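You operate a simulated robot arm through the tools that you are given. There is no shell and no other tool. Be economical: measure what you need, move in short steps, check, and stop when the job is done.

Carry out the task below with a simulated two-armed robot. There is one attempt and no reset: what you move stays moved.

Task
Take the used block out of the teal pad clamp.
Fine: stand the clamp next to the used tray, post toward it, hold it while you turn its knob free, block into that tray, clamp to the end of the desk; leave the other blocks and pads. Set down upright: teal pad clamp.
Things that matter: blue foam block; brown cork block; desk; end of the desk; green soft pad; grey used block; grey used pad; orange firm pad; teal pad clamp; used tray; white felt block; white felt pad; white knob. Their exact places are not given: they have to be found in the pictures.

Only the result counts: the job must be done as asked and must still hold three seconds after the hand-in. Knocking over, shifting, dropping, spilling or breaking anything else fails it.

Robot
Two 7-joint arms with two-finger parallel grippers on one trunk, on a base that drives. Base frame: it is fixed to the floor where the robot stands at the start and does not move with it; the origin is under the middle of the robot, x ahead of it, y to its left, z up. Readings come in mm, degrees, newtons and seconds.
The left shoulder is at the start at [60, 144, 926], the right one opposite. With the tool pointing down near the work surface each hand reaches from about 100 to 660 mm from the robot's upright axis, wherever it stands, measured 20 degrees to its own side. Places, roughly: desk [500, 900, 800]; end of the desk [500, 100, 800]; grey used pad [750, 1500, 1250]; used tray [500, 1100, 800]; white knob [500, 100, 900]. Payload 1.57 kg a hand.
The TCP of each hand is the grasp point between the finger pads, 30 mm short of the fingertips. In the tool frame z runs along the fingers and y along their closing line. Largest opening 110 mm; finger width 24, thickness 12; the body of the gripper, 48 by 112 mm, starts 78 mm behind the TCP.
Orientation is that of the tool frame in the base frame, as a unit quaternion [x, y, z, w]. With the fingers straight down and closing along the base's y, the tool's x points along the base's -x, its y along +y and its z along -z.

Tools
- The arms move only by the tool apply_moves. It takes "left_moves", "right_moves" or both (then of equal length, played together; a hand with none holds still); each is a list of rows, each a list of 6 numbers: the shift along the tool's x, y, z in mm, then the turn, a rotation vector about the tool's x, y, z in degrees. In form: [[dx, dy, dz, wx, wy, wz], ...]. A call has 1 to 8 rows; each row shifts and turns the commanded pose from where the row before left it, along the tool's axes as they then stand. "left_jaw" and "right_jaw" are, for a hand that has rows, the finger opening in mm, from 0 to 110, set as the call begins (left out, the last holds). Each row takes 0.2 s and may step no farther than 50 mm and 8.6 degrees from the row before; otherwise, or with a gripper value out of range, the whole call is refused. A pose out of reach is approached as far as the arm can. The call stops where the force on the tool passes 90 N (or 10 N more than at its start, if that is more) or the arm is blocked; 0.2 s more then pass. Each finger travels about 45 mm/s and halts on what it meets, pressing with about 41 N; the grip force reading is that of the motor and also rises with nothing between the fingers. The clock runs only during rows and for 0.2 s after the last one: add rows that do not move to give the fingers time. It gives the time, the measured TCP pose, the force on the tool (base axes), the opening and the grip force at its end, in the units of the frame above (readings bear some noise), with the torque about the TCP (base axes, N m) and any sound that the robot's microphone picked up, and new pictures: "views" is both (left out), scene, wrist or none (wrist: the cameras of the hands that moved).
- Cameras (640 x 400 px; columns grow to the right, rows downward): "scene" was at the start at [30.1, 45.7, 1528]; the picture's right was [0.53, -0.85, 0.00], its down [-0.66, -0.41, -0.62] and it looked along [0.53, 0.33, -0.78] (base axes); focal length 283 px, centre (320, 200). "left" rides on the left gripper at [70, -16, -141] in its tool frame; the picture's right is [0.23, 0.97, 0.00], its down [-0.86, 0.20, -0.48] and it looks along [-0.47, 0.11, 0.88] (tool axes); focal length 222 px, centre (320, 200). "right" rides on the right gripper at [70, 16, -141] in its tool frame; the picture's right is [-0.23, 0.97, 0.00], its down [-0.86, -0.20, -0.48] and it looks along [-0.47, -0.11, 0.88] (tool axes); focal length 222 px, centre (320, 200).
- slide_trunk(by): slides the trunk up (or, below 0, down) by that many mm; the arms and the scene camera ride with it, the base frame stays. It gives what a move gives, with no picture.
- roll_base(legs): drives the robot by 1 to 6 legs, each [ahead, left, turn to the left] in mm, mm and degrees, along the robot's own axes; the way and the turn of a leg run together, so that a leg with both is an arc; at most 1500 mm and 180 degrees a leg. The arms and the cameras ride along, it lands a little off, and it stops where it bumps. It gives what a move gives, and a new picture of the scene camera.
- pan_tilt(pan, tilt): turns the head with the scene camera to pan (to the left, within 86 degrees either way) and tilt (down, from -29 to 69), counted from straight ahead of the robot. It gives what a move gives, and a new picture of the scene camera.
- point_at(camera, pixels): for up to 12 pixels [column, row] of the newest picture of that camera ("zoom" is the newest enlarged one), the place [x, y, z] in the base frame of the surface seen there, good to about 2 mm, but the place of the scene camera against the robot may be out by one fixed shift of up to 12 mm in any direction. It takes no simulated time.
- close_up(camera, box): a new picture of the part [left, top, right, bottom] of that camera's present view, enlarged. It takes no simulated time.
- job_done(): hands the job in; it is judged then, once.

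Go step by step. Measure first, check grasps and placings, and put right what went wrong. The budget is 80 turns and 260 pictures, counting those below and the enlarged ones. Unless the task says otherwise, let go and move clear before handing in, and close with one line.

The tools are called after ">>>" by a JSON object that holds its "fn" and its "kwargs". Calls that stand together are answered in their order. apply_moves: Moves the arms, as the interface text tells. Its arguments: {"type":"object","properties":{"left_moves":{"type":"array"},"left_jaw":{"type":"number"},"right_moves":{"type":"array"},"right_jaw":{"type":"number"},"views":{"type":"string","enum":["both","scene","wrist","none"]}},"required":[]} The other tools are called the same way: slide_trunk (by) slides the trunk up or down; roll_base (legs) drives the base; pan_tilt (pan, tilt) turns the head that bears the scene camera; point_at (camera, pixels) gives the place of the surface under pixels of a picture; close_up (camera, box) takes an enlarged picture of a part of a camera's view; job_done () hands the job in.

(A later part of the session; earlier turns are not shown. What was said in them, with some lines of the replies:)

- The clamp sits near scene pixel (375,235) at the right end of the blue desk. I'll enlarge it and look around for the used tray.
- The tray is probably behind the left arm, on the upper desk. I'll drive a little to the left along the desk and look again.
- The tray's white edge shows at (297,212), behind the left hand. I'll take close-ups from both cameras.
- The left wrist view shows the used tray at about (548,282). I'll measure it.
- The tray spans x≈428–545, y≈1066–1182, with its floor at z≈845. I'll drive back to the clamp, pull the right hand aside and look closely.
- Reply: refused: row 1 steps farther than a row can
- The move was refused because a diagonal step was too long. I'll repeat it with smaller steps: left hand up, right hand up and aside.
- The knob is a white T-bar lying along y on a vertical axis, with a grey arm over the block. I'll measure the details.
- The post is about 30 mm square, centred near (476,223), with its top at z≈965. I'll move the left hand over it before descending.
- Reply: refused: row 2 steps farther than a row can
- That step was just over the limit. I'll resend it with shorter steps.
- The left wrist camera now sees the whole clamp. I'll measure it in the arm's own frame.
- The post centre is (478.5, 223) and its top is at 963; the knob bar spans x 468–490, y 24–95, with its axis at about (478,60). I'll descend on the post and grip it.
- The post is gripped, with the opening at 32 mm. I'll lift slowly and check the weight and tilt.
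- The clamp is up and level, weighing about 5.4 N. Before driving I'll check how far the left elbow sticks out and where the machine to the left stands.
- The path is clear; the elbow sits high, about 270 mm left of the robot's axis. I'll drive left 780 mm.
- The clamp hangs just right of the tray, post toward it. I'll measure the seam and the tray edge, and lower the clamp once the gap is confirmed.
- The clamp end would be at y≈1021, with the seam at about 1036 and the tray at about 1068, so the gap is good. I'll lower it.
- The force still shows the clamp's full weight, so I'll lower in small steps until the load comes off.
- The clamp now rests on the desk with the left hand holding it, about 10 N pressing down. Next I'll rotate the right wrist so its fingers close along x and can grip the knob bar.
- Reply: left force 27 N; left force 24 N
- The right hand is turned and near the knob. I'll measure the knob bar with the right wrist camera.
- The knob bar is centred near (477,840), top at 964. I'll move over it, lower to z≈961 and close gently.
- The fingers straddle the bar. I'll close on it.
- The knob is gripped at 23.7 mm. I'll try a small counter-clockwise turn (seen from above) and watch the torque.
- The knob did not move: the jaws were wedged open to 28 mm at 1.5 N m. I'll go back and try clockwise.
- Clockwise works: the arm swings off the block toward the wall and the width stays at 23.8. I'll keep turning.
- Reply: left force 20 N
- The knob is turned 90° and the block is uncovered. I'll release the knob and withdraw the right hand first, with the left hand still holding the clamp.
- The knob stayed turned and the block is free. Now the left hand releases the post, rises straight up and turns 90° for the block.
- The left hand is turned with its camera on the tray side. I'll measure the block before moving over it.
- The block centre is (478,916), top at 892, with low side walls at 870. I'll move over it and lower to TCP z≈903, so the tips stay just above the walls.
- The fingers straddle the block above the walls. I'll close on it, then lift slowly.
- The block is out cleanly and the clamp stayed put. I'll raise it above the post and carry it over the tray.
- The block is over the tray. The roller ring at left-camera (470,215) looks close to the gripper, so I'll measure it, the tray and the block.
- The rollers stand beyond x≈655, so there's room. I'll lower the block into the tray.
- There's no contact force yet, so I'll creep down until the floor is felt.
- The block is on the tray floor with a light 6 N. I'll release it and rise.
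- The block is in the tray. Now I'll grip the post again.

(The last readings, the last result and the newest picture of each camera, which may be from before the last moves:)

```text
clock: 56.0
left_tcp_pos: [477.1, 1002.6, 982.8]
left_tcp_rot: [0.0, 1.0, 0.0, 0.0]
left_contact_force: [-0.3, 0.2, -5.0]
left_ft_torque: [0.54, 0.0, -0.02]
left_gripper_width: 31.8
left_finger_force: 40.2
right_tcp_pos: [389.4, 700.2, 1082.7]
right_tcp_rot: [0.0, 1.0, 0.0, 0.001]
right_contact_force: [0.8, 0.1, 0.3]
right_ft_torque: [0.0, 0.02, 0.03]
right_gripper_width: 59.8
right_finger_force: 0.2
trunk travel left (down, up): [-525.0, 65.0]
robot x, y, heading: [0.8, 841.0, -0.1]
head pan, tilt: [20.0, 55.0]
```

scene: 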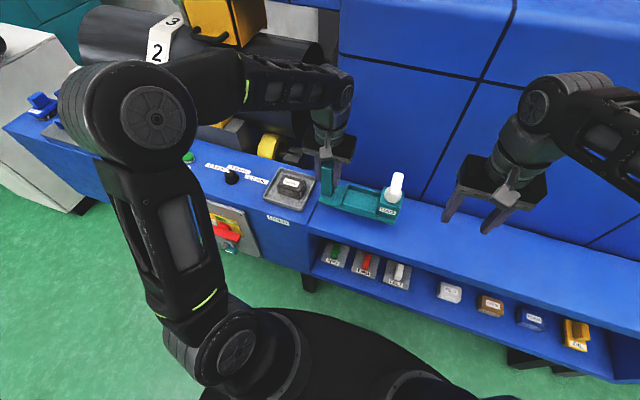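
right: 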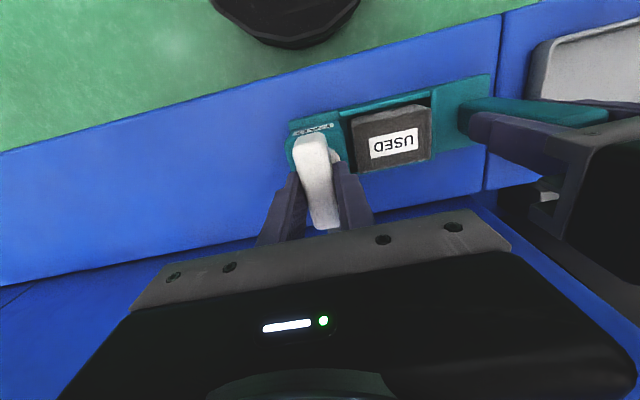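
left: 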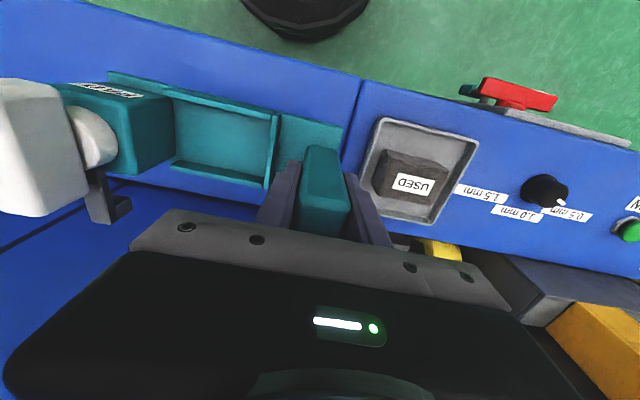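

The clamp is lifted and level. I'll drive back toward the end of the desk.

>>> {"fn": "roll_base", "kwargs": {"legs": [[0, -400, 0], [0, -393, 0]]}}

>>> {"fn": "pan_tilt", "kwargs": {"pan": 10, "tilt": 58}}

>>> {"fn": "close_up", "kwargs": {"camera": "scene", "box": [220, 120, 420, 245]}}

```text
clock: 60.5
left_tcp_pos: [477.4, 205.4, 981.6]
left_tcp_rot: [0.002, 1.0, 0.0, 0.0]
left_contact_force: [0.4, -0.3, -4.9]
left_ft_torque: [0.53, -0.01, 0.0]
left_gripper_width: 31.7
left_finger_force: 40.0
right_tcp_pos: [388.8, -98.4, 1082.6]
right_tcp_rot: [0.001, 1.0, 0.0, 0.0]
right_contact_force: [0.3, 0.2, 0.2]
right_ft_torque: [-0.01, -0.02, 0.0]
right_gripper_width: 60.1
right_finger_force: 0.1
trunk travel left (down, up): [-525.0, 65.0]
robot x, y, heading: [-3.1, 44.6, -0.1]
head pan, tilt: [20.0, 55.0]
```

scene: 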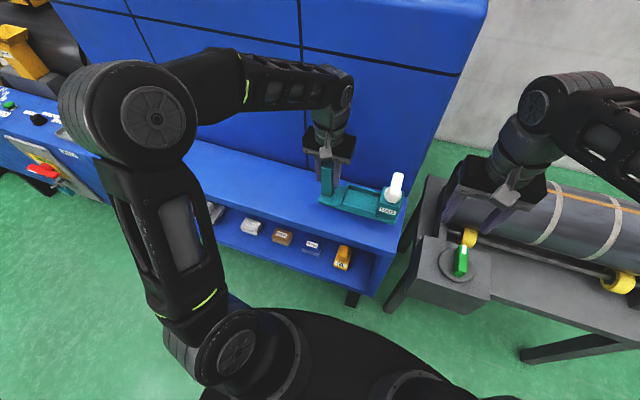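

```text
clock: 61.3
left_tcp_pos: [477.5, 206.0, 981.0]
left_tcp_rot: [0.002, 1.0, 0.001, 0.0]
left_contact_force: [-0.5, -0.2, -5.0]
left_ft_torque: [0.54, 0.0, 0.0]
left_gripper_width: 32.0
left_finger_force: 40.3
right_tcp_pos: [388.1, -97.4, 1082.2]
right_tcp_rot: [0.002, 1.0, 0.0, 0.001]
right_contact_force: [-0.4, 0.5, -0.1]
right_ft_torque: [-0.01, 0.0, -0.02]
right_gripper_width: 59.9
right_finger_force: 0.0
trunk travel left (down, up): [-525.0, 65.0]
robot x, y, heading: [0.8, 45.3, -0.1]
head pan, tilt: [10.0, 58.0]
```

scene: 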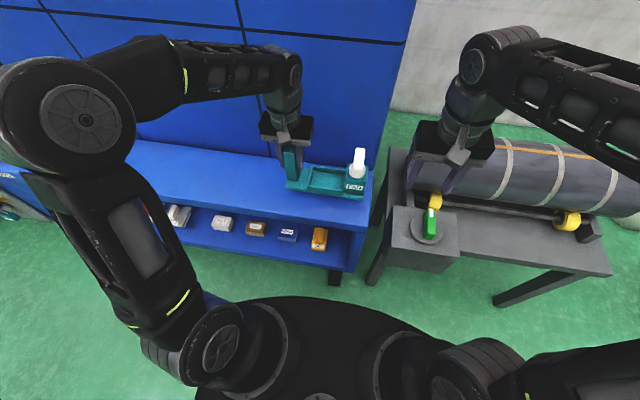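

```text
3.20 times, centred on (320, 182) of scene
```

zoom: 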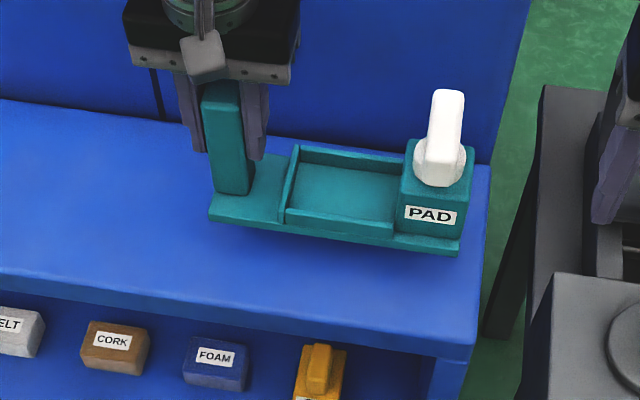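

The clamp hangs over the desk end. I'll check the desk's edge line before lowering.

>>> {"fn": "point_at", "kwargs": {"camera": "zoom", "pixels": [[478, 200], [474, 270], [468, 330], [458, 240], [452, 252], [487, 170], [212, 215], [60, 270]]}}

```text
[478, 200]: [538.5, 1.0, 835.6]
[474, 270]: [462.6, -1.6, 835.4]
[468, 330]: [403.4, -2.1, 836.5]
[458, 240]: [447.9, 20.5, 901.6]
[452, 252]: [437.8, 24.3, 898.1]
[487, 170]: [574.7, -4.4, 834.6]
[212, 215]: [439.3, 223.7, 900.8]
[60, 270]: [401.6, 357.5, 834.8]
```

The desk edge is at y≈−4 and the clamp end at about 18, so it fits fully. I'll lower it and feel for the desk.

>>> {"fn": "apply_moves", "kwargs": {"left_moves": [[0, 0, 30, 0, 0, 0], [0, 0, 18, 0, 0, 0], [0, 0, 3, 0, 0, 0], [0, 0, 1, 0, 0, 0], [0, 0, 0, 0, 0, 0]], "views": "none"}}

>>> {"fn": "apply_moves", "kwargs": {"left_moves": [[0, 0, 1, 0, 0, 0], [0, 0, 1, 0, 0, 0], [0, 0, 0, 0, 0, 0]], "views": "none"}}

```text
clock: 62.5
left_tcp_pos: [478.8, 206.6, 928.7]
left_tcp_rot: [0.002, 1.0, 0.0, 0.0]
left_contact_force: [0.0, -0.6, -4.8]
left_ft_torque: [0.52, 0.01, 0.01]
left_gripper_width: 32.0
left_finger_force: 40.5
right_tcp_pos: [387.9, -98.2, 1081.9]
right_tcp_rot: [0.001, 1.0, -0.001, 0.0]
right_contact_force: [-1.0, 0.5, -0.3]
right_ft_torque: [-0.02, 0.0, 0.01]
right_gripper_width: 60.0
right_finger_force: 0.1
trunk travel left (down, up): [-525.0, 65.0]
robot x, y, heading: [-0.7, 44.9, 0.2]
head pan, tilt: [10.0, 58.0]
```

```text
clock: 63.3
left_tcp_pos: [477.8, 205.6, 927.6]
left_tcp_rot: [0.002, 1.0, 0.0, -0.001]
left_contact_force: [0.4, 0.2, -5.0]
left_ft_torque: [0.47, 0.01, 0.02]
left_gripper_width: 31.8
left_finger_force: 40.5
right_tcp_pos: [388.2, -96.9, 1082.1]
right_tcp_rot: [0.001, 1.0, 0.0, 0.0]
right_contact_force: [0.1, 0.0, -0.2]
right_ft_torque: [0.01, -0.01, 0.0]
right_gripper_width: 59.9
right_finger_force: 0.0
trunk travel left (down, up): [-525.0, 65.0]
robot x, y, heading: [0.8, 42.7, -0.2]
head pan, tilt: [10.0, 58.0]
```

It's still hanging, so I'll go down another 1 mm or so.

>>> {"fn": "apply_moves", "kwargs": {"left_moves": [[0, 0, 0.8, 0, 0, 0], [0, 0, 0, 0, 0, 0]], "views": "none"}}

```text
clock: 63.9
left_tcp_pos: [476.7, 205.1, 926.6]
left_tcp_rot: [0.002, 1.0, -0.001, 0.0]
left_contact_force: [0.2, 1.2, 2.1]
left_ft_torque: [-0.23, 0.28, -0.09]
left_gripper_width: 32.0
left_finger_force: 40.2
right_tcp_pos: [388.6, -96.3, 1082.9]
right_tcp_rot: [0.002, 1.0, -0.001, 0.0]
right_contact_force: [-0.1, 0.1, 0.0]
right_ft_torque: [-0.02, 0.03, 0.01]
right_gripper_width: 60.2
right_finger_force: 0.0
trunk travel left (down, up): [-525.0, 65.0]
robot x, y, heading: [-2.1, 46.1, -0.0]
head pan, tilt: [10.0, 58.0]
```

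The load has come off, so the clamp is on the desk. I'll release, rise straight up and draw back.

>>> {"fn": "apply_moves", "kwargs": {"left_moves": [[0, 0, 0, 0, 0, 0], [0, 0, 0, 0, 0, 0], [0, 0, 0, 0, 0, 0], [0, 0, -40, 0, 0, 0], [0, 0, -45, 0, 0, 0], [0, 0, -45, 0, 0, 0], [40, 20, 0, 0, 0, 0], [40, 20, 0, 0, 0, 0]], "left_jaw": 80}}

>>> {"fn": "close_up", "kwargs": {"camera": "scene", "box": [200, 120, 400, 270]}}

>>> {"fn": "pan_tilt", "kwargs": {"pan": 60, "tilt": 35}}

```text
clock: 65.7
left_tcp_pos: [397.3, 246.6, 1057.3]
left_tcp_rot: [0.002, 1.0, 0.0, 0.001]
left_contact_force: [0.3, -0.2, 0.3]
left_ft_torque: [-0.03, 0.0, 0.02]
left_gripper_width: 80.2
left_finger_force: 0.1
right_tcp_pos: [386.8, -98.7, 1082.1]
right_tcp_rot: [0.002, 1.0, 0.001, 0.0]
right_contact_force: [-0.3, 0.1, 0.4]
right_ft_torque: [-0.01, 0.02, -0.04]
right_gripper_width: 59.9
right_finger_force: 0.1
trunk travel left (down, up): [-525.0, 65.0]
robot x, y, heading: [-0.5, 42.5, -0.3]
head pan, tilt: [10.0, 58.0]
```

scene: 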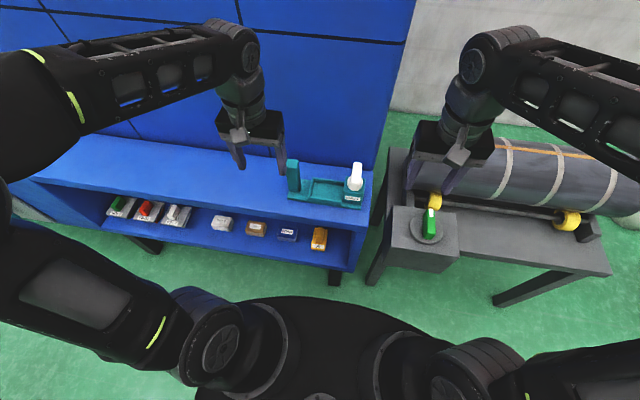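
left: 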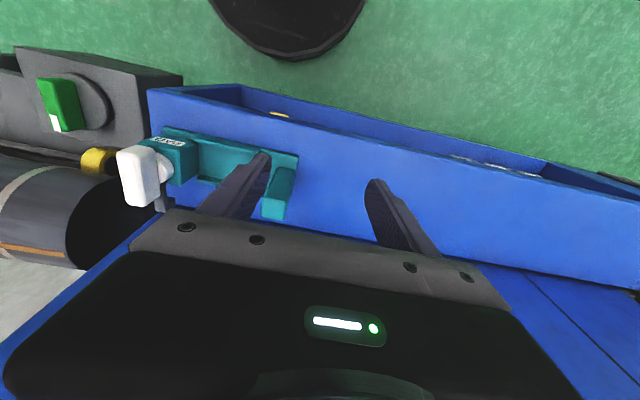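

```text
2.67 times, centred on (300, 195) of scene
```

zoom: 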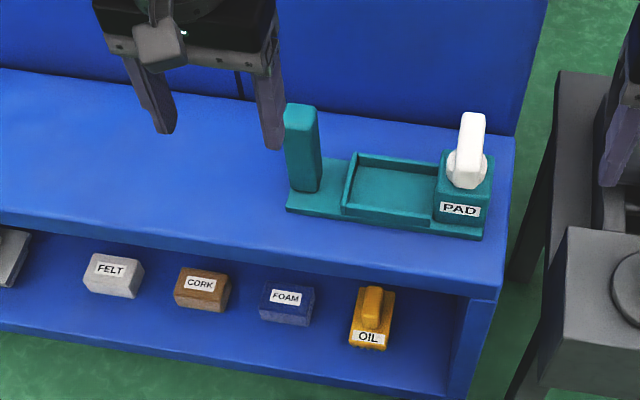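

```text
clock: 66.8
left_tcp_pos: [399.5, 244.7, 1057.0]
left_tcp_rot: [0.001, 1.0, 0.001, 0.0]
left_contact_force: [-0.8, -0.3, -0.8]
left_ft_torque: [0.0, 0.03, -0.02]
left_gripper_width: 80.2
left_finger_force: 0.1
right_tcp_pos: [389.2, -97.1, 1083.5]
right_tcp_rot: [0.001, 1.0, 0.0, 0.0]
right_contact_force: [0.2, 0.2, 0.4]
right_ft_torque: [-0.01, 0.01, -0.03]
right_gripper_width: 59.9
right_finger_force: 0.2
trunk travel left (down, up): [-525.0, 65.0]
robot x, y, heading: [-0.4, 41.9, -0.2]
head pan, tilt: [60.0, 35.0]
```

scene: 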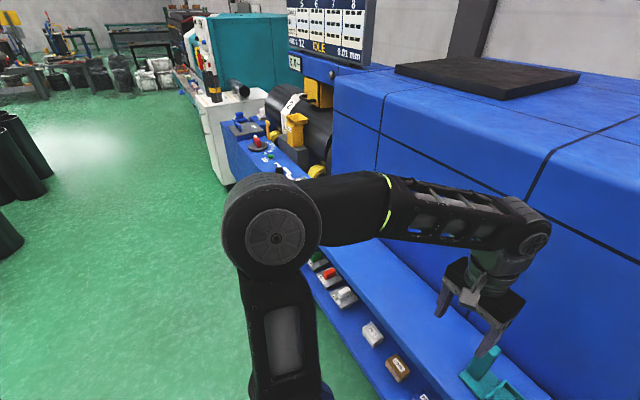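

The clamp stands upright at the desk end with the hands clear. The block was seen lying in the used tray, and the other blocks and pads were not touched. I'm handing in.

>>> {"fn": "job_done", "kwargs": {}}

```text
The job is handed in.
```

I've handed the job in: the used block is in the used tray, and the empty teal clamp stands upright at the end of the desk with its knob turned free. I didn't touch the other blocks or the pads.
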